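You operate a simulated robot arm through the tools that you are given. There is no shell and no other tool.

You run a simulated robot arm. Do the job below in one go: nothing can be reset, and whatever is moved stays where it is left.

Task
Turn both heat dials to 0, then open the small blue lever to cool the press.
Fine: turn the time dial back to 0 too.

The check looks at the end state, three seconds after you hand in, the way a careful person would. Anything else that was tipped, shoved, dropped, spilled or broken makes it a failure.

Robot
A 7-joint arm with a two-finger parallel gripper, fixed in place. Base frame: the origin is at the foot of the arm, x ahead of it, y to its left, z up. Readings come in mm, degrees, newtons and seconds.
With the tool pointing down near the work surface it reaches from about 160 to 720 mm from the base axis. Its first joint turns from -166.0 to 166.0 degrees. Payload 1.57 kg.
The tool frame sits at the grasp point between the pads (the TCP): z along the fingers, y along the line on which they close. The tips reach 30 mm beyond it. Largest opening 110 mm; finger width 24, thickness 12; the body of the gripper, 48 by 112 mm, starts 78 mm behind the TCP.
Orientation is told as [roll, pitch, yaw] about the base's x, y, z axes, in that order, counted from this pose: with the fingers straight down and closing along the base's y, the tool's x points along the base's -x, its y along +y and its z along -z.

Tools
- The arm moves only by the tool arm_command. Its argument "moves" is a list of rows, each an object (a shift or turn left out is 0, a gripper value left out holds the last) with "offset": the shift along the tool's x, y, z in mm, a list of three; "turn": the turn, a rotation vector about the tool's x, y, z in degrees, a list of three; "fingers": the closure, from 0 (fully open) to 1 (shut). In form: [{"offset": [tx, ty, tz], "turn": [rx, ry, rz], "fingers": fingers}, ...]. A call has 1 to 20 rows; each row shifts and turns the commanded pose from where the row before left it, along the tool's axes as they then stand. Each row takes 0.2 s and may step no farther than 50 mm and 8.6 degrees from the row before; otherwise, or with a gripper value out of range, the whole call is refused. Where a pose cannot be reached the arm comes as near as it can. A force on the tool above 40 N (or 10 N above the force at the start of the call, whichever is more), or a blocked arm, ends the call early, and 0.2 s more pass. Each finger travels about 45 mm/s and halts on what it meets, pressing with about 22 N; the grip force reading is that of the motor and also rises with nothing between the fingers. The clock runs only during rows and for 0.2 s after the last one: add rows that do not move to give the fingers time. It gives the time, the measured TCP pose, the force on the tool (base axes), the opening and the grip force at its end, in the units of the frame above (readings bear some noise), with the torque about the TCP (base axes, N m) and any sound that the robot's microphone picked up.
- Cameras (640 x 400 px; columns grow to the right, rows downward): "scene" is fixed at [398.8, 502.1, 1717.9]; the picture's right is [-0.97, 0.25, 0.00], its down [0.14, 0.54, -0.83] and it looks along [-0.21, -0.81, -0.55] (base axes); focal length 342 px, centre (320, 200). "wrist" rides on the gripper at [70, 16, -141] in the tool frame; the picture's right is [-0.23, 0.97, 0.00], its down [-0.85, -0.20, -0.48] and it looks along [-0.47, -0.11, 0.88] (tool axes); focal length 222 px, centre (320, 200). There is no depth. A picture from a camera that has moved, and an enlarged one, comes with that camera's place and axes in the base frame and with its lens.
- camera(camera): a new picture of that camera. It takes no simulated time.
- slide_trunk(by): slides the trunk up (or, below 0, down) by that many mm; the arm rides with it, the base frame stays. It gives what a move gives, with no picture.
- close_up(camera, box): a new picture of the part [left, top, right, bottom] of that camera's present view, enlarged. It takes no simulated time.
- hand_in(): hands the job in; it is judged then, once.

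Places have to be worked out from the pictures, the camera data and where the tool is seen. Open the gripper and draw the arm clear of the work before you hand the job in, unless the task says otherwise.

The tools are called after "Request:" as name(argument=value, ...) on one line, values as JSON. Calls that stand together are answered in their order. arm_command: Moves the arm, as the interface text tells. Its arguments: {"type":"object","properties":{"moves":{"type":"array","items":{"type":"object","properties":{"offset":{"type":"array","items":{"type":"number"}},"turn":{"type":"array","items":{"type":"number"}},"fingers":{"type":"number"}}}}},"required":["moves"]} The other tools are called the same way: slide_trunk (by) slides the trunk up or down; camera (camera) takes a picture; close_up (camera, box) takes an enlarged picture of a part of a camera's view; hand_in () hands the job in.

At the start:

```text
time_s: 0.0
eef_pos: [83.1, -323.0, 1324.9]
orientation: [0.0, 0.0, 0.0]
force: [-0.4, -0.3, 1.4]
ft_torque: [-0.03, 0.0, 0.02]
opening: 110.2
gripper_force: 0.0
trunk travel left (down, up): [-500.0, 90.0]
```

scene: 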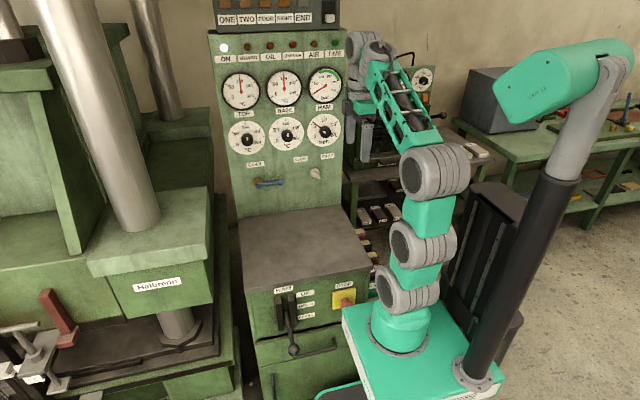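
wrist: 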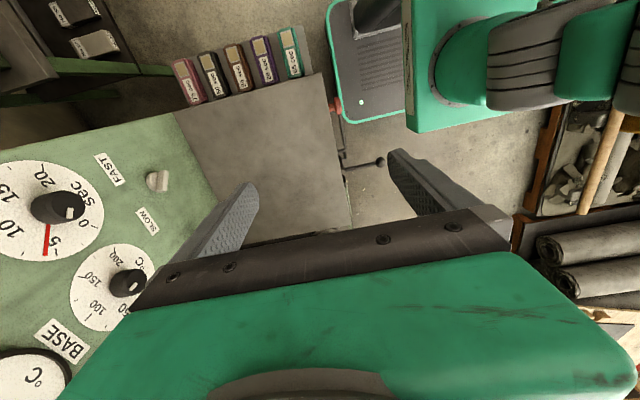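

I start by enlarging the panel in the scene view to see the dials, their labels and the blue lever.

Request:
close_up(camera="scene", box=[205, 30, 365, 130])

Request:
close_up(camera="scene", box=[205, 110, 365, 210])

Request:
camera(camera="wrist")

```text
4.00 times, centred on (285, 80) of scene
camera zoom: at [398.8, 502.1, 1717.9], right [-0.97, 0.25, 0.0], down [0.14, 0.54, -0.83], along [-0.21, -0.81, -0.55], focal length 1370 px, centre (460, 680)
```

zoom: 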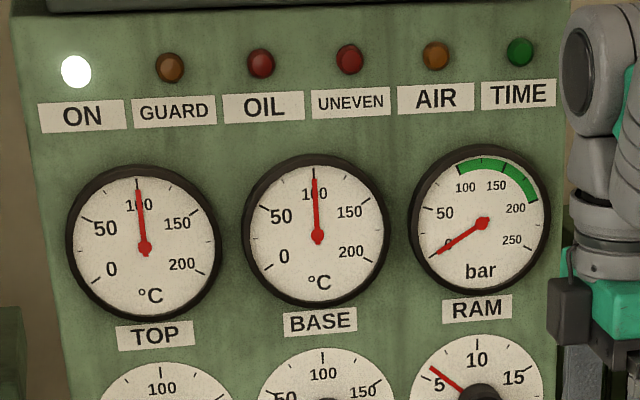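

```text
4.00 times, centred on (285, 160) of scene
camera zoom: at [398.8, 502.1, 1717.9], right [-0.97, 0.25, 0.0], down [0.14, 0.54, -0.83], along [-0.21, -0.81, -0.55], focal length 1370 px, centre (460, 360)
```

zoom: 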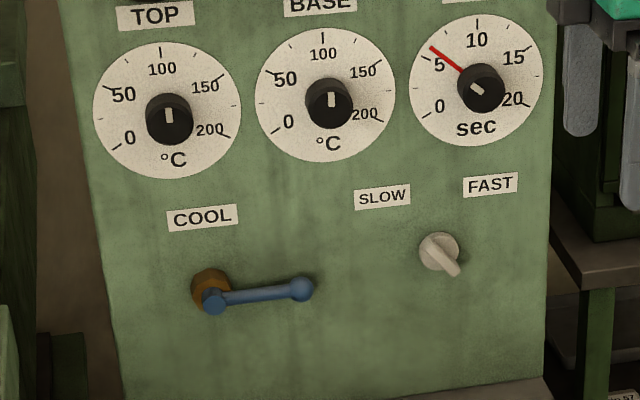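

```text
taken
camera wrist: at [14.4, -307.0, 1468.0], right [0.23, 0.97, 0.0], down [0.85, -0.2, 0.48], along [0.47, -0.11, -0.88], focal length 222 px, centre (320, 200)
```

wrist: 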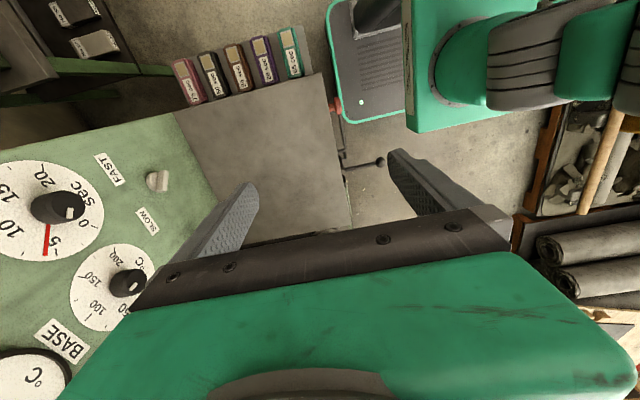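

The panel looks vertical, with its face at y≈-680; the dials sit at z≈1228 with x≈77 (time), 221 (base) and 364 (top). The lever's pivot is near x≈346, z≈1050. I'll enlarge the knobs and the lever before moving anything.

Request:
close_up(camera="scene", box=[225, 170, 305, 220])

Request:
close_up(camera="scene", box=[225, 110, 305, 160])

Request:
close_up(camera="scene", box=[290, 105, 370, 155])

Request:
close_up(camera="wrist", box=[0, 120, 200, 245])

Request:
close_up(camera="wrist", box=[0, 220, 200, 345])

```text
8.00 times, centred on (265, 195) of scene
camera zoom: at [398.8, 502.1, 1717.9], right [-0.97, 0.25, 0.0], down [0.14, 0.54, -0.83], along [-0.21, -0.81, -0.55], focal length 2740 px, centre (760, 240)
```

zoom: 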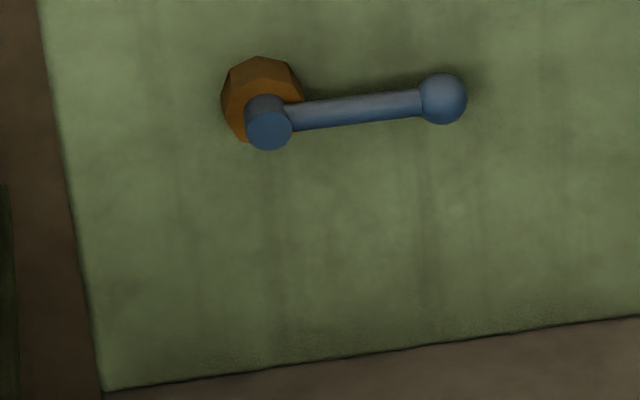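

```text
8.00 times, centred on (265, 135) of scene
camera zoom: at [398.8, 502.1, 1717.9], right [-0.97, 0.25, 0.0], down [0.14, 0.54, -0.83], along [-0.21, -0.81, -0.55], focal length 2740 px, centre (760, 720)
```

zoom: 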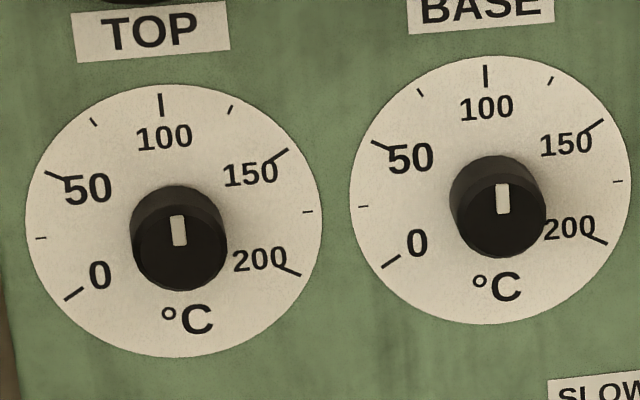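

```text
8.00 times, centred on (330, 130) of scene
camera zoom: at [398.8, 502.1, 1717.9], right [-0.97, 0.25, 0.0], down [0.14, 0.54, -0.83], along [-0.21, -0.81, -0.55], focal length 2740 px, centre (240, 760)
```

zoom: 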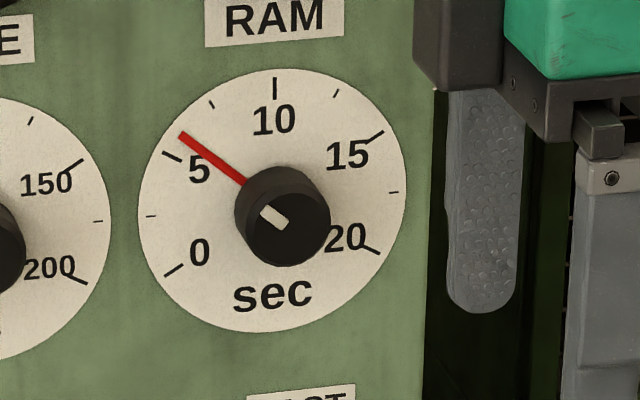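

```text
3.20 times, centred on (100, 182) of wrist
camera zoom: at [14.4, -307.0, 1468.0], right [0.23, 0.97, 0.0], down [0.85, -0.2, 0.48], along [0.47, -0.11, -0.88], focal length 711 px, centre (1024, 256)
```

zoom: 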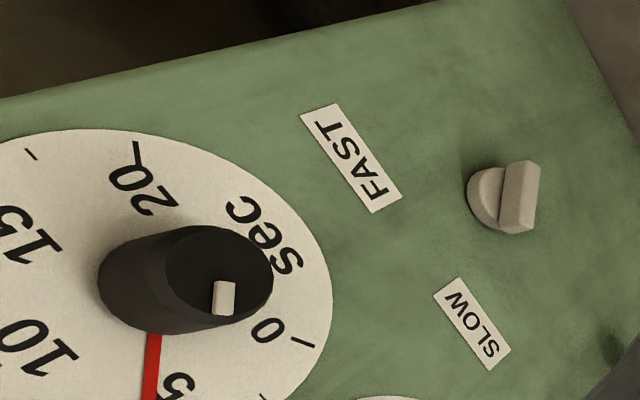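

```text
3.20 times, centred on (100, 282) of wrist
camera zoom: at [14.4, -307.0, 1468.0], right [0.23, 0.97, 0.0], down [0.85, -0.2, 0.48], along [0.47, -0.11, -0.88], focal length 711 px, centre (1024, -64)
```

zoom: 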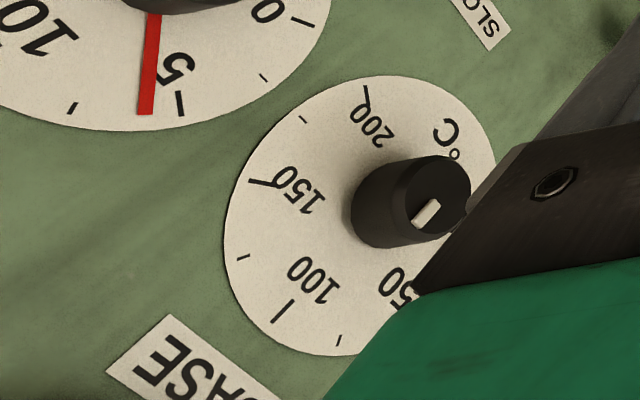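

The dials run 240°, from 0 at -120° through 100 at the top to 200 at +120°. Each knob is a cylinder about 42 mm across with its front at y≈-650. I'll move the tool in front of the base dial at a safe distance, then tilt the fingers towards the panel (-y).

Request:
arm_command(moves=[{"offset": [-27.6, -27, 17]}, {"offset": [-27.6, -27, 17]}, {"offset": [-27.6, -27, 17]}, {"offset": [-27.6, -27, 17]}, {"offset": [-27.6, -27, 17]}, {"turn": [7.5, 0, 0]}, {"turn": [7.5, 0, 0]}, {"turn": [7.5, 0, 0]}, {"turn": [7.5, 0, 0]}, {"turn": [7.5, 0, 0]}, {"turn": [7.5, 0, 0]}])

```text
time_s: 2.4
eef_pos: [223.4, -461.5, 1242.4]
orientation: [-26.8, 0.2, 0.0]
force: [-0.2, -0.4, -0.3]
ft_torque: [-0.02, -0.01, -0.01]
opening: 110.1
gripper_force: 0.2
out of reach, approached as far as the arm can: row 7, 10, 11
trunk travel left (down, up): [-500.0, 90.0]
```

The tilt stopped at about -27° because the arm couldn't follow the command. I'll look at how the arm stands.

Request:
camera(camera="scene")

Request:
camera(camera="wrist")

```text
taken
```

scene: 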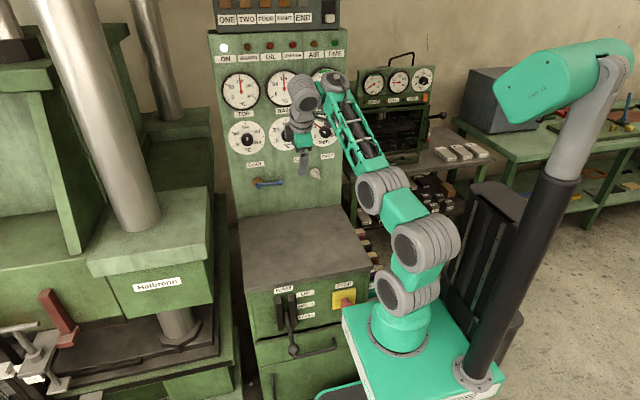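

```text
taken
camera wrist: at [155.1, -382.9, 1363.4], right [0.23, 0.87, -0.44], down [0.86, 0.04, 0.51], along [0.46, -0.49, -0.74], focal length 222 px, centre (320, 200)
```

wrist: 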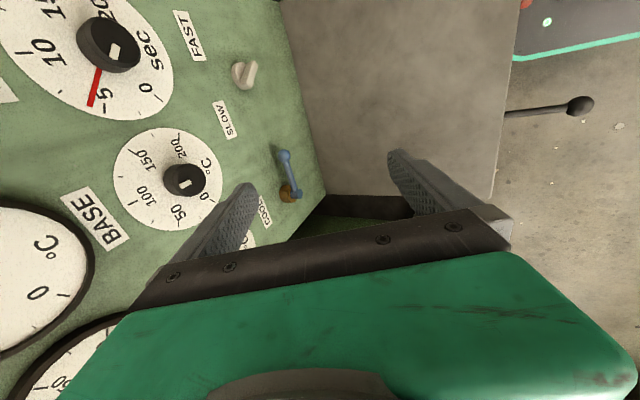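

The forearm reaches up and forward with the hand hanging from it. I'll try more tilt in small steps while moving the TCP forward and up, so the wrist doesn't have to draw back.

Request:
arm_command(moves=[{"offset": [0, -10, 0], "turn": [4, 0, 0]}, {"offset": [0, -10, 0], "turn": [4, 0, 0]}, {"offset": [0, -10, 0], "turn": [4, 0, 0]}])

```text
time_s: 3.2
eef_pos: [228.2, -482.3, 1344.6]
orientation: [-37.9, 0.3, 0.0]
force: [0.2, -0.1, 0.3]
ft_torque: [0.02, 0.02, -0.02]
opening: 109.9
gripper_force: 0.1
out of reach, approached as far as the arm can: row 1, 2, 3
trunk travel left (down, up): [-500.0, 90.0]
```

The solver gave up position for tilt, so some joint is at its limit in this posture. I'll look again to find which one.

Request:
camera(camera="scene")

Request:
close_up(camera="scene", box=[260, 40, 480, 360])

```text
taken
```

scene: 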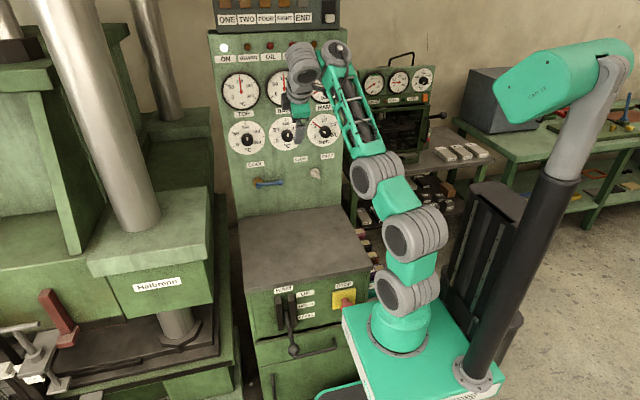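

```text
1.25 times, centred on (370, 200) of scene
camera zoom: at [398.8, 502.1, 1717.9], right [-0.97, 0.25, 0.0], down [0.14, 0.54, -0.83], along [-0.21, -0.81, -0.55], focal length 428 px, centre (258, 200)
```

zoom: 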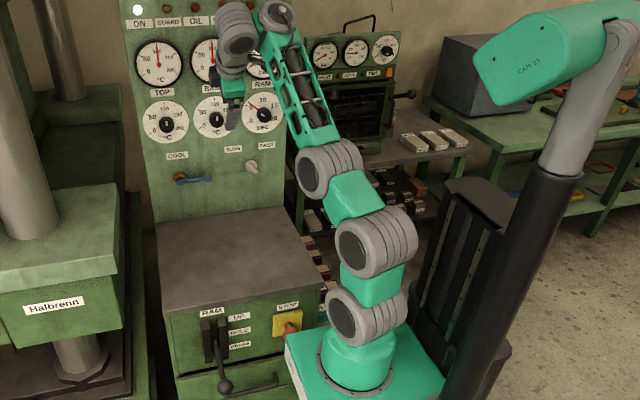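

The arm looks like it is near its last-joint limit, with the elbow swung low, because of the hand's yaw. I'll undo the tilt, then yaw the hand by +90° about the vertical so there is room to tilt it forward.

Request:
arm_command(moves=[{"turn": [-8, 0, 0]}, {"turn": [-8, 0, 0]}, {"turn": [-8, 0, 0]}, {"turn": [-8, 0, 0]}, {"turn": [-6, 0, 0]}])

```text
time_s: 4.4
eef_pos: [222.6, -467.8, 1319.6]
orientation: [-4.7, 0.3, -0.1]
force: [-0.8, -0.6, -0.9]
ft_torque: [-0.02, 0.0, -0.02]
opening: 109.8
gripper_force: 0.1
out of reach, approached as far as the arm can: row 4, 5
trunk travel left (down, up): [-500.0, 90.0]
```

The tilt is nearly undone. Now I yaw the hand positively (negative about tool z) and draw it back a little towards the base.

Request:
arm_command(moves=[{"offset": [10, 8, 0], "turn": [0, 0, -8]}, {"offset": [10, 8, 0], "turn": [0, 0, -8]}, {"offset": [10, 8, 0], "turn": [0, 0, -8]}, {"turn": [0, 0, -8]}, {"turn": [0, 0, -8]}, {"turn": [0, 0, -8]}])

```text
time_s: 5.8
eef_pos: [189.8, -447.8, 1317.0]
orientation: [-3.2, 3.7, 48.0]
force: [-0.5, -0.4, -0.5]
ft_torque: [0.0, 0.02, 0.01]
opening: 110.0
gripper_force: 0.1
trunk travel left (down, up): [-500.0, 90.0]
```

Yaw works freely in this direction. I carry on to about 90°, then look at the arm's posture.

Request:
arm_command(moves=[{"turn": [0, 0, -8]}, {"turn": [0, 0, -8]}, {"turn": [0, 0, -8]}, {"turn": [0, 0, -8]}, {"turn": [0, 0, -8]}, {"turn": [0, 0, -2]}])

Request:
camera(camera="scene")

```text
time_s: 7.2
eef_pos: [189.5, -447.9, 1317.0]
orientation: [0.3, 4.8, 90.0]
force: [0.3, 0.5, -0.2]
ft_torque: [-0.03, 0.03, 0.0]
opening: 110.0
gripper_force: 0.0
trunk travel left (down, up): [-500.0, 90.0]
```

```text
taken
```

scene: 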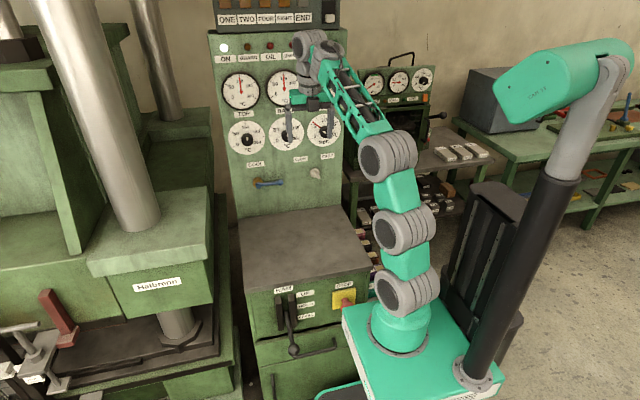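

The posture is natural now: upper arm upright, hand yawed 90°. Lowering the trunk should let the forearm reach forward with the hand level. The TCP would end near z≈1117 and the console top is near z≈865, so I slide it down 200.

Request:
slide_trunk(by=-200)

Request:
camera(camera="scene")

```text
time_s: 9.4
eef_pos: [188.6, -448.6, 1117.6]
orientation: [0.2, 4.8, 89.9]
force: [0.1, 0.0, 0.4]
ft_torque: [0.05, -0.02, 0.0]
opening: 110.1
gripper_force: 0.1
trunk travel left (down, up): [-300.0, 290.0]
```

```text
taken
```

scene: 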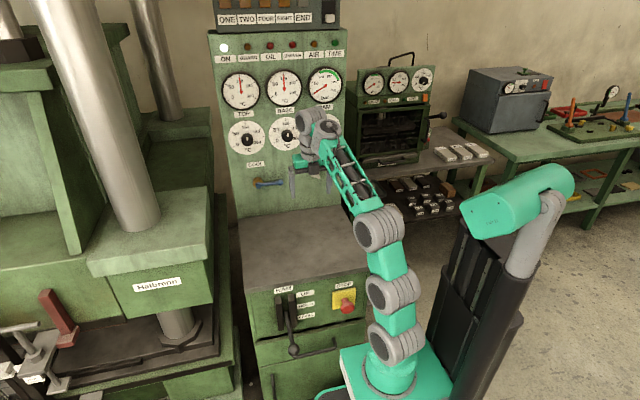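

The trunk is down 200 mm with no contact. Now I tilt the fingers towards the panel (+ about tool y) while moving the TCP forward and up in small steps.

Request:
arm_command(moves=[{"offset": [10, 0, -10], "turn": [0, 7.5, 0]}, {"offset": [11, 0, -9], "turn": [0, 7.5, 0]}, {"offset": [12, 0, -7], "turn": [0, 7.5, 0]}, {"offset": [13, 0, -5], "turn": [0, 7.5, 0]}, {"offset": [14, 0, -3], "turn": [0, 7.5, 0]}, {"offset": [14, 0, -1], "turn": [0, 7.5, 0]}])

```text
time_s: 10.8
eef_pos: [193.4, -515.3, 1232.8]
orientation: [0.5, 49.1, 90.1]
force: [0.7, -0.8, 0.1]
ft_torque: [0.01, -0.03, 0.02]
opening: 110.1
gripper_force: 0.0
out of reach, approached as far as the arm can: row 5, 6
trunk travel left (down, up): [-300.0, 290.0]
```

Tilt is at 49°, but the arm drifted upward, so the wrist limit is still binding at this height. I lower the trunk another 200 mm, and the hand will then have room to rise relative to the shoulder.

Request:
slide_trunk(by=-150)

```text
time_s: 12.5
eef_pos: [194.1, -514.8, 1082.7]
orientation: [0.4, 48.9, 90.1]
force: [-0.7, 0.1, -0.6]
ft_torque: [0.03, 0.01, 0.04]
opening: 110.2
gripper_force: 0.1
trunk travel left (down, up): [-150.0, 440.0]
```

I slid 150 mm rather than the 200 I announced, and the readings are clean. Now I raise the TCP straight up to about z≈1200 first, then tilt the remaining 41°.

Request:
arm_command(moves=[{"offset": [22.6, 0, -19.7]}, {"offset": [22.6, 0, -19.7]}, {"offset": [22.6, 0, -19.7]}, {"offset": [22.6, 0, -19.7]}, {"offset": [4, 0, -3], "turn": [0, 7, 0]}, {"offset": [4, 0, -3], "turn": [0, 7, 0]}, {"offset": [5, 0, -2], "turn": [0, 7, 0]}])

```text
time_s: 14.1
eef_pos: [191.1, -523.3, 1137.7]
orientation: [0.3, 62.1, 90.2]
force: [0.6, 0.2, 0.5]
ft_torque: [0.02, -0.01, 0.01]
opening: 109.8
gripper_force: 0.0
out of reach, approached as far as the arm can: row 3, 4, 6, 7
trunk travel left (down, up): [-150.0, 440.0]
```

Tilt is at 62°, but this time the TCP stayed low. I'll check the posture.

Request:
camera(camera="scene")

Request:
camera(camera="wrist")

```text
taken
```

scene: 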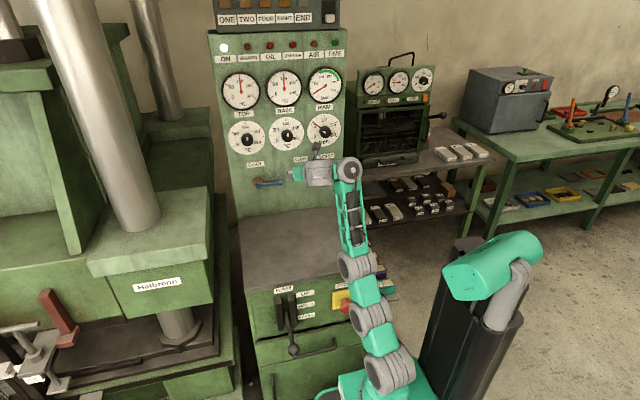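

```text
taken
camera wrist: at [177.9, -431.3, 1267.3], right [-0.97, 0.11, -0.2], down [0.2, 0.82, -0.53], along [0.11, -0.56, -0.82], focal length 222 px, centre (320, 200)
```

wrist: 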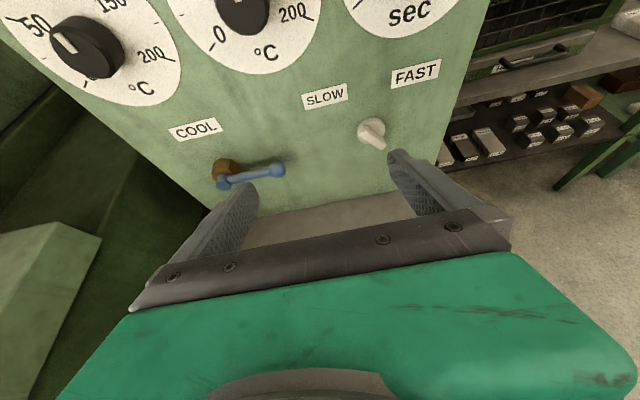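

The arm looks nearly stretched out, so the trunk is too low for this wrist posture. I'll enlarge the arm and wrist to understand which joint limits the tilt.

Request:
close_up(camera="scene", box=[270, 130, 400, 210])

Request:
close_up(camera="scene", box=[280, 150, 520, 400])

```text
4.92 times, centred on (335, 170) of scene
camera zoom: at [398.8, 502.1, 1717.9], right [-0.97, 0.25, 0.0], down [0.14, 0.54, -0.83], along [-0.21, -0.81, -0.55], focal length 1686 px, centre (246, 348)
```

zoom: 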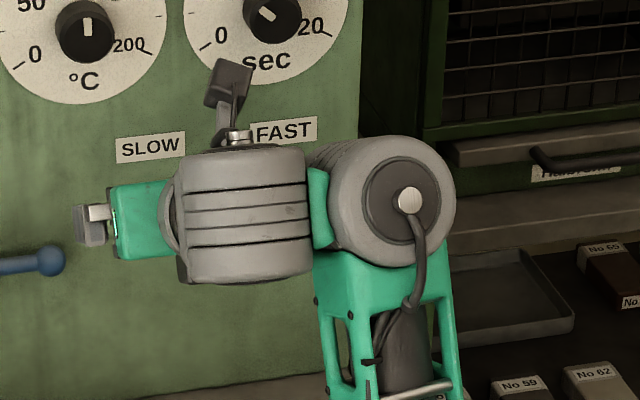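

```text
1.60 times, centred on (400, 275) of scene
camera zoom: at [398.8, 502.1, 1717.9], right [-0.97, 0.25, 0.0], down [0.14, 0.54, -0.83], along [-0.21, -0.81, -0.55], focal length 548 px, centre (192, 80)
```

zoom: 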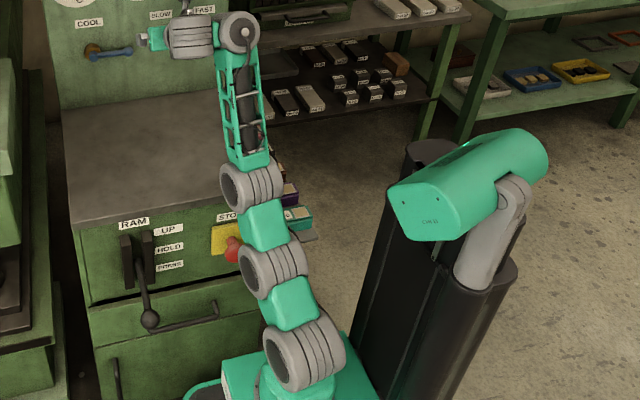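

The wrist seems to be partway through rotating around its singular direction, and the arm ran out of reach because the trunk is now too low. I raise the trunk by 130 mm and then try the rest of the tilt.

Request:
slide_trunk(by=130)

Request:
arm_command(moves=[{"offset": [-8, 0, 12]}, {"offset": [-8, 0, 6]}, {"turn": [0, 4, 0]}, {"turn": [0, 4, 0]}, {"turn": [0, 4, 0]}])

```text
time_s: 15.7
eef_pos: [191.9, -523.3, 1267.9]
orientation: [0.4, 62.0, 90.4]
force: [1.1, -0.3, -0.4]
ft_torque: [0.02, -0.02, -0.02]
opening: 109.9
gripper_force: 0.1
trunk travel left (down, up): [-280.0, 310.0]
```

```text
time_s: 16.9
eef_pos: [192.6, -530.9, 1257.6]
orientation: [0.3, 61.0, 90.3]
force: [0.7, 0.6, 0.1]
ft_torque: [-0.03, 0.01, -0.01]
opening: 109.9
gripper_force: 0.1
out of reach, approached as far as the arm can: row 1, 2, 3, 4, 5
trunk travel left (down, up): [-280.0, 310.0]
```

Still bound. I'll test whether the wrist frees up if the tool turns sideways: two small turns towards -X.

Request:
arm_command(moves=[{"turn": [-6, 0, 0]}, {"turn": [-6, 0, 0]}, {"turn": [-6, 0, 0]}])

```text
time_s: 17.7
eef_pos: [184.2, -523.2, 1243.8]
orientation: [11.3, 59.7, 89.9]
force: [0.6, 0.8, 0.0]
ft_torque: [-0.02, 0.01, 0.03]
opening: 109.8
gripper_force: 0.1
out of reach, approached as far as the arm can: row 1, 2, 3
trunk travel left (down, up): [-280.0, 310.0]
```

It moved only partly. Now the other way, towards +X.

Request:
arm_command(moves=[{"turn": [6, 0, 0]}, {"turn": [6, 0, 0]}, {"turn": [6, 0, 0]}, {"turn": [6, 0, 0]}, {"turn": [6, 0, 0]}, {"turn": [6, 0, 0]}])

Request:
camera(camera="scene")

```text
time_s: 19.1
eef_pos: [191.5, -543.8, 1267.4]
orientation: [-18.9, 59.5, 89.9]
force: [0.8, -0.1, -0.3]
ft_torque: [-0.03, 0.0, 0.0]
opening: 109.9
gripper_force: 0.0
out of reach, approached as far as the arm can: row 1, 2, 3, 4, 5, 6
trunk travel left (down, up): [-280.0, 310.0]
```

```text
taken
```

scene: 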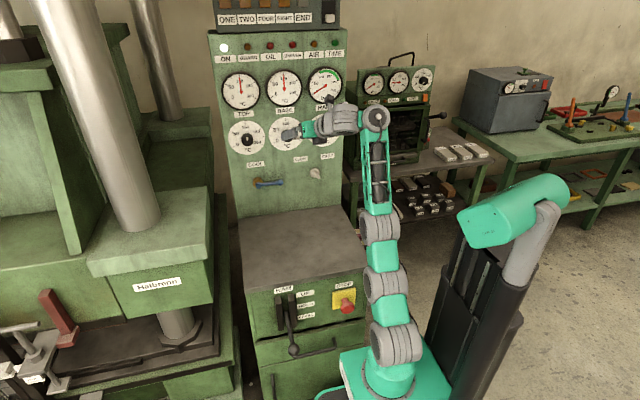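

The arm is almost straight, and its wrist has rolled sideways onto a singular direction. A cleaner way is to retract, untilt, and redo the tilt with the hand straight ahead of the base in the plane x≈0, so the tilt stays within the arm's plane. First I back out.

Request:
arm_command(moves=[{"offset": [-7, 7, -14], "turn": [-6, -5, 0]}, {"offset": [-7, 9, -14], "turn": [-6, -5, 0]}, {"offset": [-7, 10, -14], "turn": [-6, -6, 0]}, {"offset": [-9, 12, -12], "turn": [0, -8, 0]}, {"offset": [-10, 12, -11], "turn": [0, -8, 0]}, {"offset": [-11, 12, -9], "turn": [0, -8, 0]}])

```text
time_s: 20.5
eef_pos: [117.8, -427.1, 1225.9]
orientation: [1.6, 19.7, 92.6]
force: [1.0, -1.6, -0.8]
ft_torque: [0.07, 0.01, 0.01]
opening: 110.0
gripper_force: 0.0
out of reach, approached as far as the arm can: row 4, 5, 6
trunk travel left (down, up): [-280.0, 310.0]
```

The tilt is mostly released. Now I move across to x≈0 and level the tilt to near zero.

Request:
arm_command(moves=[{"offset": [0, 30, 0], "turn": [0, -5, 0]}, {"offset": [0, 30, 0], "turn": [0, -5, 0]}, {"offset": [0, 30, 0], "turn": [0, -5, 0]}, {"offset": [0, 28, 0], "turn": [0, -4, -2.5]}, {}])

Request:
camera(camera="scene")

Request:
close_up(camera="scene", box=[290, 40, 490, 400])

```text
time_s: 21.7
eef_pos: [68.9, -382.2, 1140.8]
orientation: [3.3, 6.8, 93.0]
force: [0.4, -0.3, -0.1]
ft_torque: [0.01, -0.03, 0.03]
opening: 110.3
gripper_force: 0.0
out of reach, approached as far as the arm can: row 1, 2, 3, 4
trunk travel left (down, up): [-280.0, 310.0]
```

```text
taken
```

scene: 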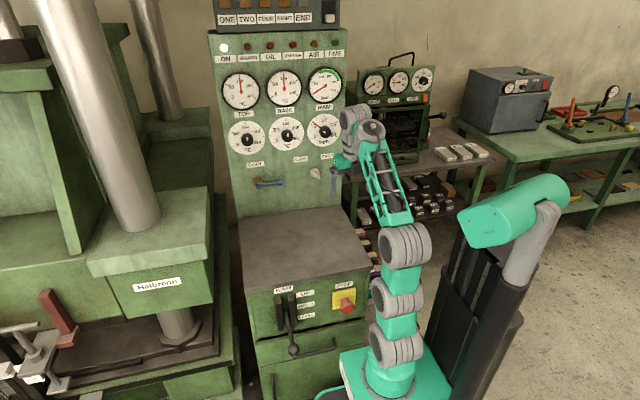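

```text
1.11 times, centred on (390, 220) of scene
camera zoom: at [398.8, 502.1, 1717.9], right [-0.97, 0.25, 0.0], down [0.14, 0.54, -0.83], along [-0.21, -0.81, -0.55], focal length 380 px, centre (242, 178)
```

zoom: 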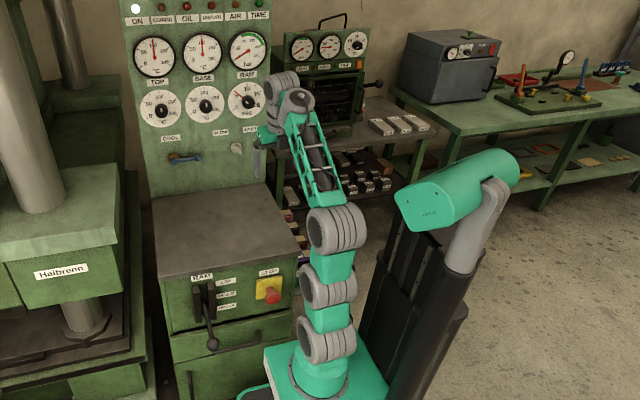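

The solver again couldn't follow exactly, so I want a clear view of the joint layout of the wrist and upper arm.

Request:
close_up(camera="scene", box=[320, 95, 416, 155])

Request:
close_up(camera="scene", box=[320, 200, 480, 300])

Request:
close_up(camera="scene", box=[320, 290, 480, 390])

Request:
camera(camera="wrist")

```text
6.67 times, centred on (368, 125) of scene
camera zoom: at [398.8, 502.1, 1717.9], right [-0.97, 0.25, 0.0], down [0.14, 0.54, -0.83], along [-0.21, -0.81, -0.55], focal length 2283 px, centre (0, 700)
```

zoom: 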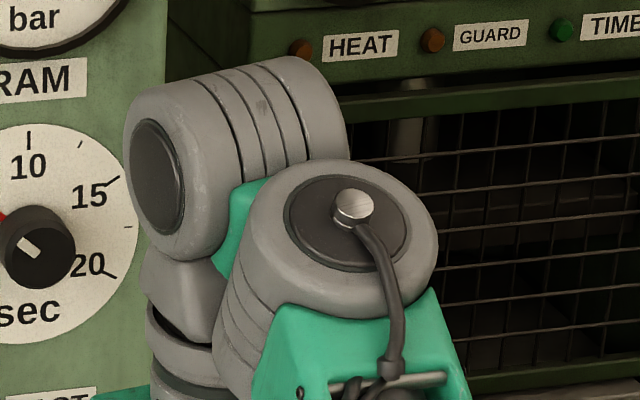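

```text
4.00 times, centred on (400, 250) of scene
camera zoom: at [398.8, 502.1, 1717.9], right [-0.97, 0.25, 0.0], down [0.14, 0.54, -0.83], along [-0.21, -0.81, -0.55], focal length 1370 px, centre (0, 0)
```

zoom: 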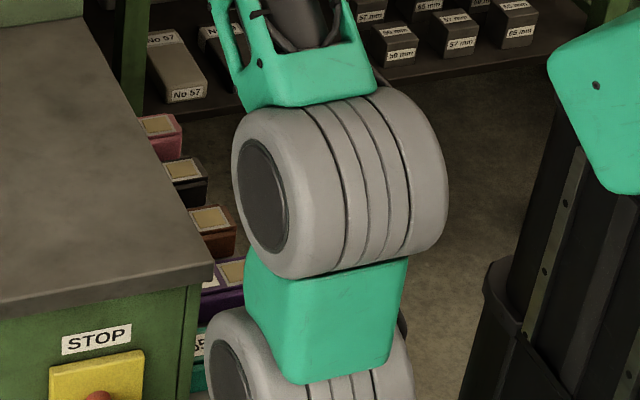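

```text
4.00 times, centred on (400, 340) of scene
camera zoom: at [398.8, 502.1, 1717.9], right [-0.97, 0.25, 0.0], down [0.14, 0.54, -0.83], along [-0.21, -0.81, -0.55], focal length 1370 px, centre (0, -360)
```

zoom: 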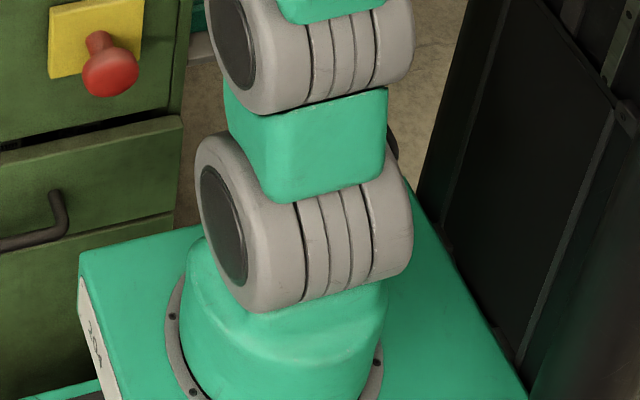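

```text
taken
camera wrist: at [65.7, -436.0, 1291.8], right [-0.98, 0.18, 0.03], down [0.18, 0.92, 0.36], along [0.04, 0.36, -0.93], focal length 222 px, centre (320, 200)
```

wrist: 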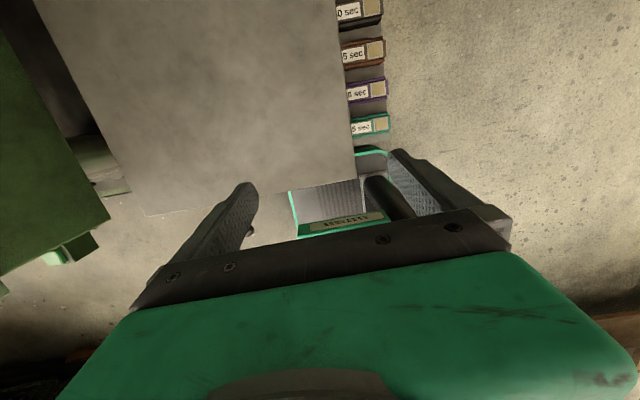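

Now the layout is clear: three parallel pitch joints, then a wrist swing, a wrist pitch and the tool roll, with the hand offset about 75 mm to one side. With the TCP near x≈70 the arm's plane faces -y, so I test a pure upward move here.

Request:
arm_command(moves=[{"offset": [0, 0, -15]}, {"offset": [0, 0, -15]}, {"offset": [0, 0, -15]}, {}])

```text
time_s: 22.7
eef_pos: [73.9, -375.4, 1171.8]
orientation: [3.6, 6.9, 92.9]
force: [-0.4, 0.5, 0.4]
ft_torque: [0.01, -0.01, 0.01]
opening: 110.2
gripper_force: 0.1
out of reach, approached as far as the arm can: row 3
trunk travel left (down, up): [-280.0, 310.0]
```

That was plain reach: with the trunk this low, the upper arm is fully extended. I raise the trunk to -50 and then redo the tilt in the arm's plane, moving forward as I go.

Request:
slide_trunk(by=170)

Request:
arm_command(moves=[{"offset": [12, 0, 8], "turn": [0, 7, 0]}, {"offset": [11, 0, 10], "turn": [0, 7, 0]}, {"offset": [10, 0, 11], "turn": [0, 7, 0]}, {"offset": [8, 0, 12], "turn": [0, 7, 0]}, {"offset": [7, 0, 13], "turn": [0, 7, 0]}, {}])

```text
time_s: 24.6
eef_pos: [73.9, -375.2, 1341.2]
orientation: [3.6, 6.9, 92.9]
force: [1.4, 0.2, 0.3]
ft_torque: [-0.02, 0.05, -0.01]
opening: 110.2
gripper_force: 0.1
trunk travel left (down, up): [-450.0, 140.0]
```

```text
time_s: 26.0
eef_pos: [76.6, -436.4, 1321.6]
orientation: [4.6, 38.5, 95.1]
force: [-0.4, 0.9, 0.8]
ft_torque: [-0.01, -0.04, 0.0]
opening: 109.8
gripper_force: 0.1
out of reach, approached as far as the arm can: row 3, 4
trunk travel left (down, up): [-450.0, 140.0]
```

Tilt is about 38° and following. I go on tilting with more downward motion.

Request:
arm_command(moves=[{"offset": [4, 0, 12], "turn": [0, 7, 0]}, {"offset": [2, 0, 14], "turn": [0, 7, 0]}, {"offset": [0, 0, 14], "turn": [0, 7, 0]}, {"offset": [-2, 0, 13], "turn": [0, 7, 0]}, {"offset": [-4, 0, 13], "turn": [0, 7, 0]}, {}])

Request:
camera(camera="scene")

```text
time_s: 27.4
eef_pos: [13.8, -496.7, 1417.4]
orientation: [12.2, 72.9, 104.2]
force: [0.0, 0.3, -0.5]
ft_torque: [0.02, -0.01, 0.01]
opening: 110.0
gripper_force: 0.0
out of reach, approached as far as the arm can: row 1, 2, 3, 4, 5
trunk travel left (down, up): [-450.0, 140.0]
```

```text
taken
```

scene: 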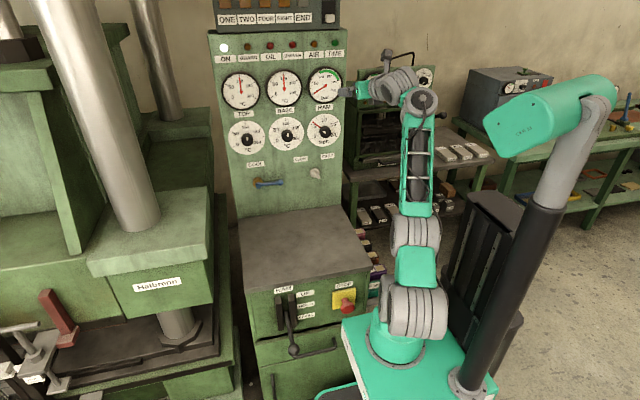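

The tilt is at 73°, but the arm made its forearm vertical and rose to do it, which hints that the wrist pitch joint is at its end. I'll zoom in on this posture to see.

Request:
close_up(camera="scene", box=[330, 40, 458, 120])

Request:
close_up(camera="scene", box=[330, 190, 490, 370])

Request:
camera(camera="wrist")

```text
5.00 times, centred on (394, 80) of scene
camera zoom: at [398.8, 502.1, 1717.9], right [-0.97, 0.25, 0.0], down [0.14, 0.54, -0.83], along [-0.21, -0.81, -0.55], focal length 1712 px, centre (-50, 800)
```

zoom: 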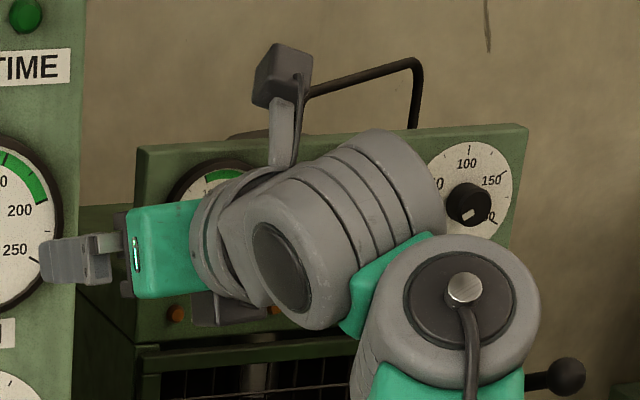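

```text
2.22 times, centred on (410, 280) of scene
camera zoom: at [398.8, 502.1, 1717.9], right [-0.97, 0.25, 0.0], down [0.14, 0.54, -0.83], along [-0.21, -0.81, -0.55], focal length 761 px, centre (120, 22)
```

zoom: 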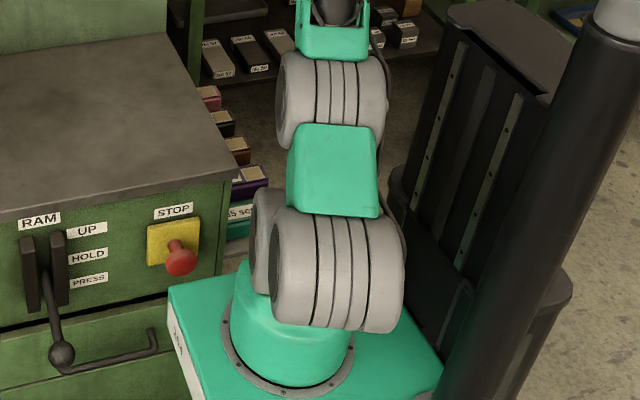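

```text
taken
camera wrist: at [1.4, -383.0, 1527.9], right [-0.99, 0.02, -0.16], down [0.13, 0.71, -0.69], along [0.09, -0.7, -0.7], focal length 222 px, centre (320, 200)
```

wrist: 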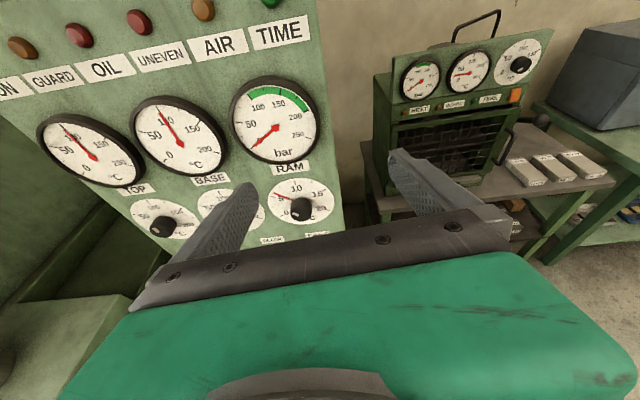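

I think the wrist can't pass its perpendicular position directly. The way round is to swing the hand sideways: point the tool towards -x while bringing the wrist to +x, then swing it horizontally back to -y. I start that swing here, coming down as I go.

Request:
arm_command(moves=[{"offset": [-6, 0, 0], "turn": [-7, 0, 0]}, {"offset": [-6, 0, 0], "turn": [-7, 0, 0]}, {"offset": [-6, 0, 0], "turn": [-7, 0, 0]}, {"offset": [-6, 0, 0], "turn": [-7, 0, 0]}, {"offset": [-6, 0, 0], "turn": [-7, 0, 0]}, {"offset": [-6, 0, 0], "turn": [-7, 0, 0]}])

```text
time_s: 28.8
eef_pos: [-182.9, -375.1, 1473.9]
orientation: [42.3, 73.1, 102.3]
force: [-0.4, -0.5, 0.2]
ft_torque: [-0.02, 0.04, 0.0]
opening: 110.0
gripper_force: 0.1
out of reach, approached as far as the arm can: row 1, 2, 3, 4, 5, 6
trunk travel left (down, up): [-450.0, 140.0]
```

The whole arm yawed instead, so the wrist really is at its end in this posture. I go back to a tool-down posture to the left and retry, tilting sideways from there instead.

Request:
arm_command(moves=[{"offset": [-13, -28, -8], "turn": [0, -8, 0]}, {"offset": [-12, -28, -4], "turn": [0, -8, 0]}, {"offset": [-11, -28, 0], "turn": [0, -8, 0]}, {"offset": [-10, -28, 4], "turn": [0, -8, 0]}, {"offset": [-8, -28, 8], "turn": [0, -8, 0]}, {"offset": [-6, -28, 12], "turn": [0, -8, 0]}, {"offset": [-4, -28, 14], "turn": [0, -8, 0]}, {"offset": [-2, -28, 15], "turn": [0, -8, 0]}, {}])

```text
time_s: 30.8
eef_pos: [-29.2, -388.6, 1293.4]
orientation: [12.0, 13.3, 62.7]
force: [0.4, 0.5, -0.3]
ft_torque: [0.07, 0.01, -0.03]
opening: 109.9
gripper_force: 0.1
out of reach, approached as far as the arm can: row 1, 2, 3
trunk travel left (down, up): [-450.0, 140.0]
```

The tool now leans slightly to -x at (-29, -389, 1293). I rotate it about base +y towards -x step by step, while carrying the wrist to +x.

Request:
arm_command(moves=[{"offset": [-2, -11, 0], "turn": [-6.9, 3.9, -0.8]}, {"offset": [-2, -10, -2], "turn": [-6.9, 3.9, -0.8]}, {"offset": [-1, -9, -4], "turn": [-6.9, 3.9, -0.8]}, {"offset": [-1, -9, -5], "turn": [-6.9, 3.9, -0.8]}, {}])

```text
time_s: 32.0
eef_pos: [-43.9, -384.2, 1271.3]
orientation: [20.5, 17.8, 65.5]
force: [0.3, -0.1, 0.6]
ft_torque: [-0.03, 0.03, 0.02]
opening: 110.1
gripper_force: 0.2
out of reach, approached as far as the arm can: row 1, 2, 3, 4
trunk travel left (down, up): [-450.0, 140.0]
```

Tilting that way is blocked too. I'll look at the arm again to see which joint is at its stop.

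Request:
camera(camera="scene")

Request:
close_up(camera="scene", box=[330, 30, 458, 110])

```text
taken
```

scene: 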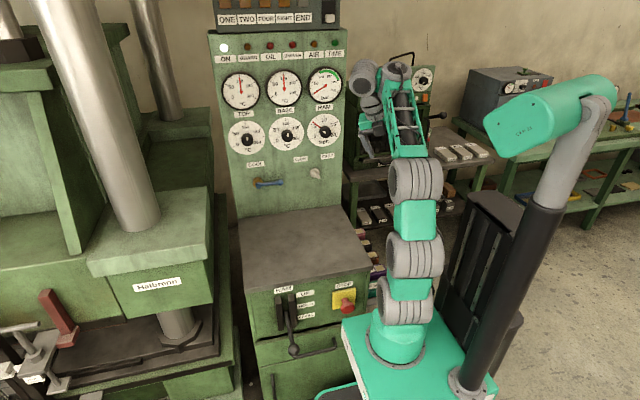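

```text
5.00 times, centred on (394, 70) of scene
camera zoom: at [398.8, 502.1, 1717.9], right [-0.97, 0.25, 0.0], down [0.14, 0.54, -0.83], along [-0.21, -0.81, -0.55], focal length 1712 px, centre (-50, 850)
```

zoom: 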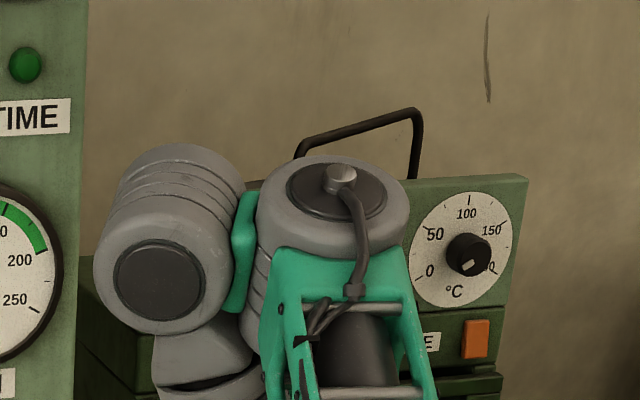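

Now I can see it: the link after the wrist swing joint points to +x, and the tool can't fold any further back under it (towards -x). So it must unfold through the +x side. I rotate the tool about the wrist towards +x, with the TCP following the arc.

Request:
arm_command(moves=[{"offset": [-14, -25, 0], "turn": [6.9, -3.9, 0.9]}, {"offset": [-14, -25, 0], "turn": [6.9, -3.9, 0.9]}, {"offset": [-14, -25, 0], "turn": [6.9, -3.9, 0.9]}, {"offset": [-14, -25, 0], "turn": [6.9, -3.9, 0.9]}, {"offset": [-14, -25, 0], "turn": [6.9, -3.9, 0.9]}, {"offset": [-14, -25, 0], "turn": [6.9, -3.9, 0.9]}, {}])

```text
time_s: 33.6
eef_pos: [110.0, -403.8, 1249.7]
orientation: [-15.4, -1.1, 59.3]
force: [0.1, -0.3, 0.6]
ft_torque: [0.07, 0.01, 0.02]
opening: 109.8
gripper_force: 0.1
out of reach, approached as far as the arm can: row 4, 5, 6
trunk travel left (down, up): [-450.0, 140.0]
```

It moved about 40° and then was flagged again. I'll check the picture of the wrist.

Request:
camera(camera="scene")

Request:
close_up(camera="scene", box=[290, 30, 418, 110])

```text
taken
```

scene: 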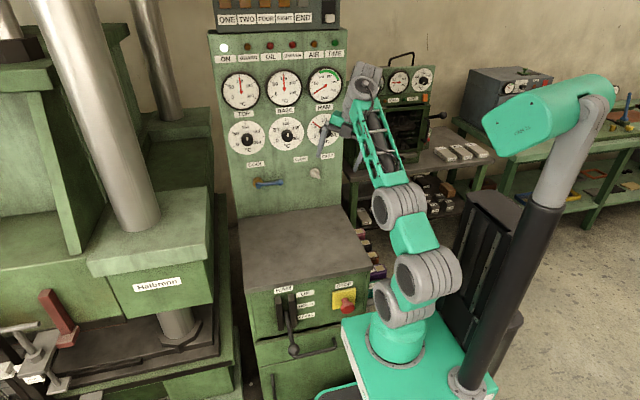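

```text
5.00 times, centred on (354, 70) of scene
camera zoom: at [398.8, 502.1, 1717.9], right [-0.97, 0.25, 0.0], down [0.14, 0.54, -0.83], along [-0.21, -0.81, -0.55], focal length 1712 px, centre (150, 850)
```

zoom: 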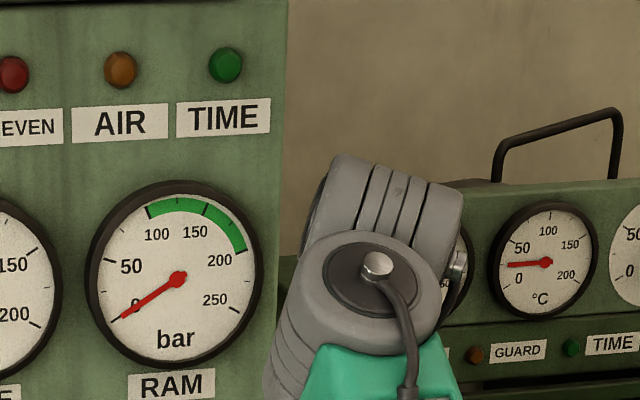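

Now the wrist link lies along the forearm and the wrist pitch axis is across the arm, which is the right configuration. From here I tilt in the arm's plane towards -y about the wrist.

Request:
arm_command(moves=[{"offset": [21, -13, 3], "turn": [3.57, 5.79, -1.67]}, {"offset": [21, -13, 3], "turn": [3.57, 5.79, -1.67]}, {"offset": [21, -13, 3], "turn": [3.57, 5.79, -1.67]}, {"offset": [21, -13, 3], "turn": [3.57, 5.79, -1.67]}, {}])

```text
time_s: 34.8
eef_pos: [170.8, -464.5, 1312.3]
orientation: [-29.3, 23.2, 56.0]
force: [-0.6, -0.1, -0.3]
ft_torque: [0.01, 0.0, -0.03]
opening: 110.1
gripper_force: 0.1
out of reach, approached as far as the arm can: row 1, 2, 3, 4
trunk travel left (down, up): [-450.0, 140.0]
```

Orientation follows but position drifts. I'll check the wrist configuration again.

Request:
close_up(camera="scene", box=[290, 30, 450, 130])

Request:
close_up(camera="scene", box=[320, 130, 520, 380])

```text
4.00 times, centred on (370, 80) of scene
camera zoom: at [398.8, 502.1, 1717.9], right [-0.97, 0.25, 0.0], down [0.14, 0.54, -0.83], along [-0.21, -0.81, -0.55], focal length 1370 px, centre (120, 680)
```

zoom: 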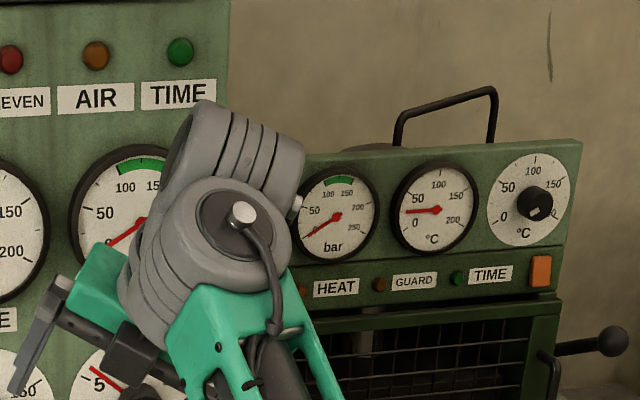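

```text
1.60 times, centred on (420, 255) of scene
camera zoom: at [398.8, 502.1, 1717.9], right [-0.97, 0.25, 0.0], down [0.14, 0.54, -0.83], along [-0.21, -0.81, -0.55], focal length 548 px, centre (160, 112)
```

zoom: 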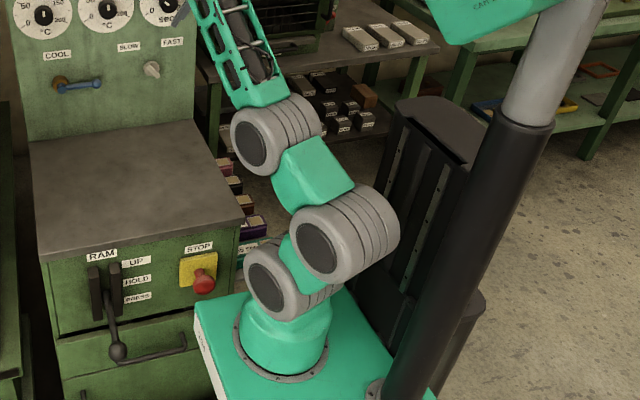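

I suspect the tool-roll joint may be at its stop in this posture. I test it: roll the tool about its own axis by +16°, with no other motion.

Request:
arm_command(moves=[{"turn": [0, 0, 8]}, {"turn": [0, 0, 8]}, {}])

```text
time_s: 35.6
eef_pos: [170.4, -464.4, 1311.8]
orientation: [-35.0, 14.1, 42.1]
force: [0.3, -0.1, 0.0]
ft_torque: [-0.01, 0.02, 0.04]
opening: 110.1
gripper_force: 0.2
trunk travel left (down, up): [-450.0, 140.0]
```

Rolling that way is free. Now I test whether small translations (-x) work, to tell a reach problem from a joint stop.

Request:
arm_command(moves=[{"offset": [14.4, 13, -4.7]}, {"offset": [14.4, 13, -4.7]}, {}])

```text
time_s: 36.4
eef_pos: [137.5, -458.9, 1320.1]
orientation: [-34.5, 14.3, 42.0]
force: [0.0, -0.6, 0.9]
ft_torque: [-0.02, -0.01, 0.03]
opening: 110.1
gripper_force: 0.1
out of reach, approached as far as the arm can: row 2
trunk travel left (down, up): [-450.0, 140.0]
```

This shows the wrist only lets the tool lean to the -x side of the arm's plane, so the arm must stand further to +x than the tool's heading. I return to tool-down, raise the trunk to 0, and will tilt from about x≈230.

Request:
arm_command(moves=[{"offset": [-11, 25, 0], "turn": [-6.87, -3.0, 0]}, {"offset": [-11, 25, 0], "turn": [-6.87, -3.0, 0]}, {"offset": [-11, 25, 0], "turn": [-6.87, -3.0, 0]}, {"offset": [-11, 25, 0], "turn": [-6.87, -3.0, 0]}, {"offset": [-11, 25, 0], "turn": [-6.87, -3.0, 0]}, {}])

Request:
slide_trunk(by=50)

```text
time_s: 37.8
eef_pos: [90.3, -344.0, 1268.2]
orientation: [0.1, 0.2, 46.7]
force: [0.4, 0.2, -0.3]
ft_torque: [0.01, 0.04, 0.04]
opening: 109.8
gripper_force: 0.1
trunk travel left (down, up): [-450.0, 140.0]
```

```text
time_s: 38.7
eef_pos: [90.2, -345.5, 1320.1]
orientation: [0.0, 0.1, 46.6]
force: [0.1, 0.0, 0.8]
ft_torque: [0.03, -0.01, -0.01]
opening: 110.2
gripper_force: 0.0
trunk travel left (down, up): [-500.0, 90.0]
```

Tool-down and exactly on target. Next I translate to x≈240 and yaw the tool to 90°.

Request:
arm_command(moves=[{"offset": [-17.6, -35, 5]}, {"offset": [-17.6, -35, 5]}, {"offset": [-17.6, -35, 5]}, {"offset": [-17.6, -35, 5]}, {"turn": [0, 0, -8.5]}, {"turn": [0, 0, -8.5]}, {"turn": [0, 0, -8.5]}, {"turn": [0, 0, -8.5]}, {"turn": [0, 0, -8.5]}, {}])

Request:
close_up(camera="scene", box=[260, 20, 420, 120])

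```text
time_s: 40.9
eef_pos: [241.2, -389.4, 1299.0]
orientation: [0.1, 0.0, 89.2]
force: [-0.5, -0.3, 0.2]
ft_torque: [-0.02, 0.03, 0.03]
opening: 110.4
gripper_force: 0.1
trunk travel left (down, up): [-500.0, 90.0]
```

```text
4.00 times, centred on (340, 70) of scene
camera zoom: at [398.8, 502.1, 1717.9], right [-0.97, 0.25, 0.0], down [0.14, 0.54, -0.83], along [-0.21, -0.81, -0.55], focal length 1370 px, centre (240, 720)
```

zoom: 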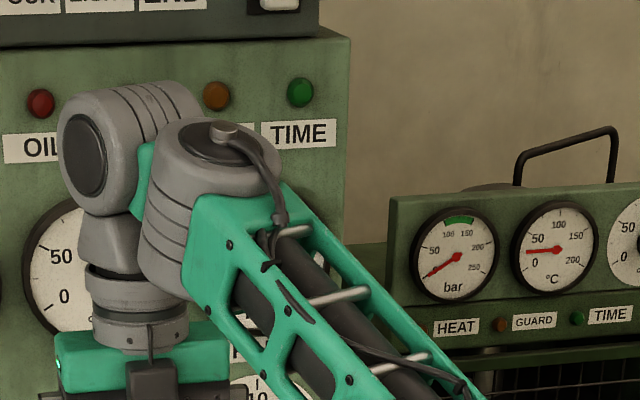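

Here the forearm is low and the wrist link lies along it. I test tilting exactly in the arm's radial plane (azimuth about -58°), pivoting about the wrist, to learn whether it can pass its perpendicular position.

Request:
arm_command(moves=[{"offset": [21.8, -13.6, 0], "turn": [3.7, 5.95, 0]}, {"offset": [21.8, -13.6, 0], "turn": [3.7, 5.95, 0]}, {"offset": [21.8, -13.6, 0], "turn": [3.7, 5.95, 0]}, {"offset": [21.8, -13.6, 0], "turn": [3.7, 5.95, 0]}, {}])

Request:
close_up(camera="scene", box=[260, 20, 420, 120])

```text
time_s: 42.1
eef_pos: [292.1, -474.8, 1316.9]
orientation: [-15.5, 23.6, 85.9]
force: [0.4, 0.2, -0.9]
ft_torque: [-0.03, -0.02, 0.01]
opening: 109.7
gripper_force: 0.0
trunk travel left (down, up): [-500.0, 90.0]
```

```text
4.00 times, centred on (340, 70) of scene
camera zoom: at [398.8, 502.1, 1717.9], right [-0.97, 0.25, 0.0], down [0.14, 0.54, -0.83], along [-0.21, -0.81, -0.55], focal length 1370 px, centre (240, 720)
```

zoom: 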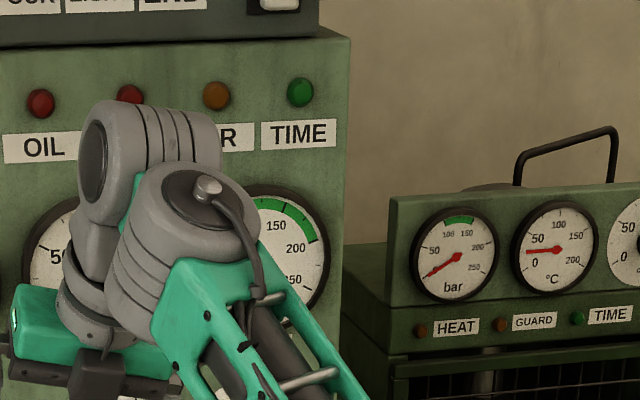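

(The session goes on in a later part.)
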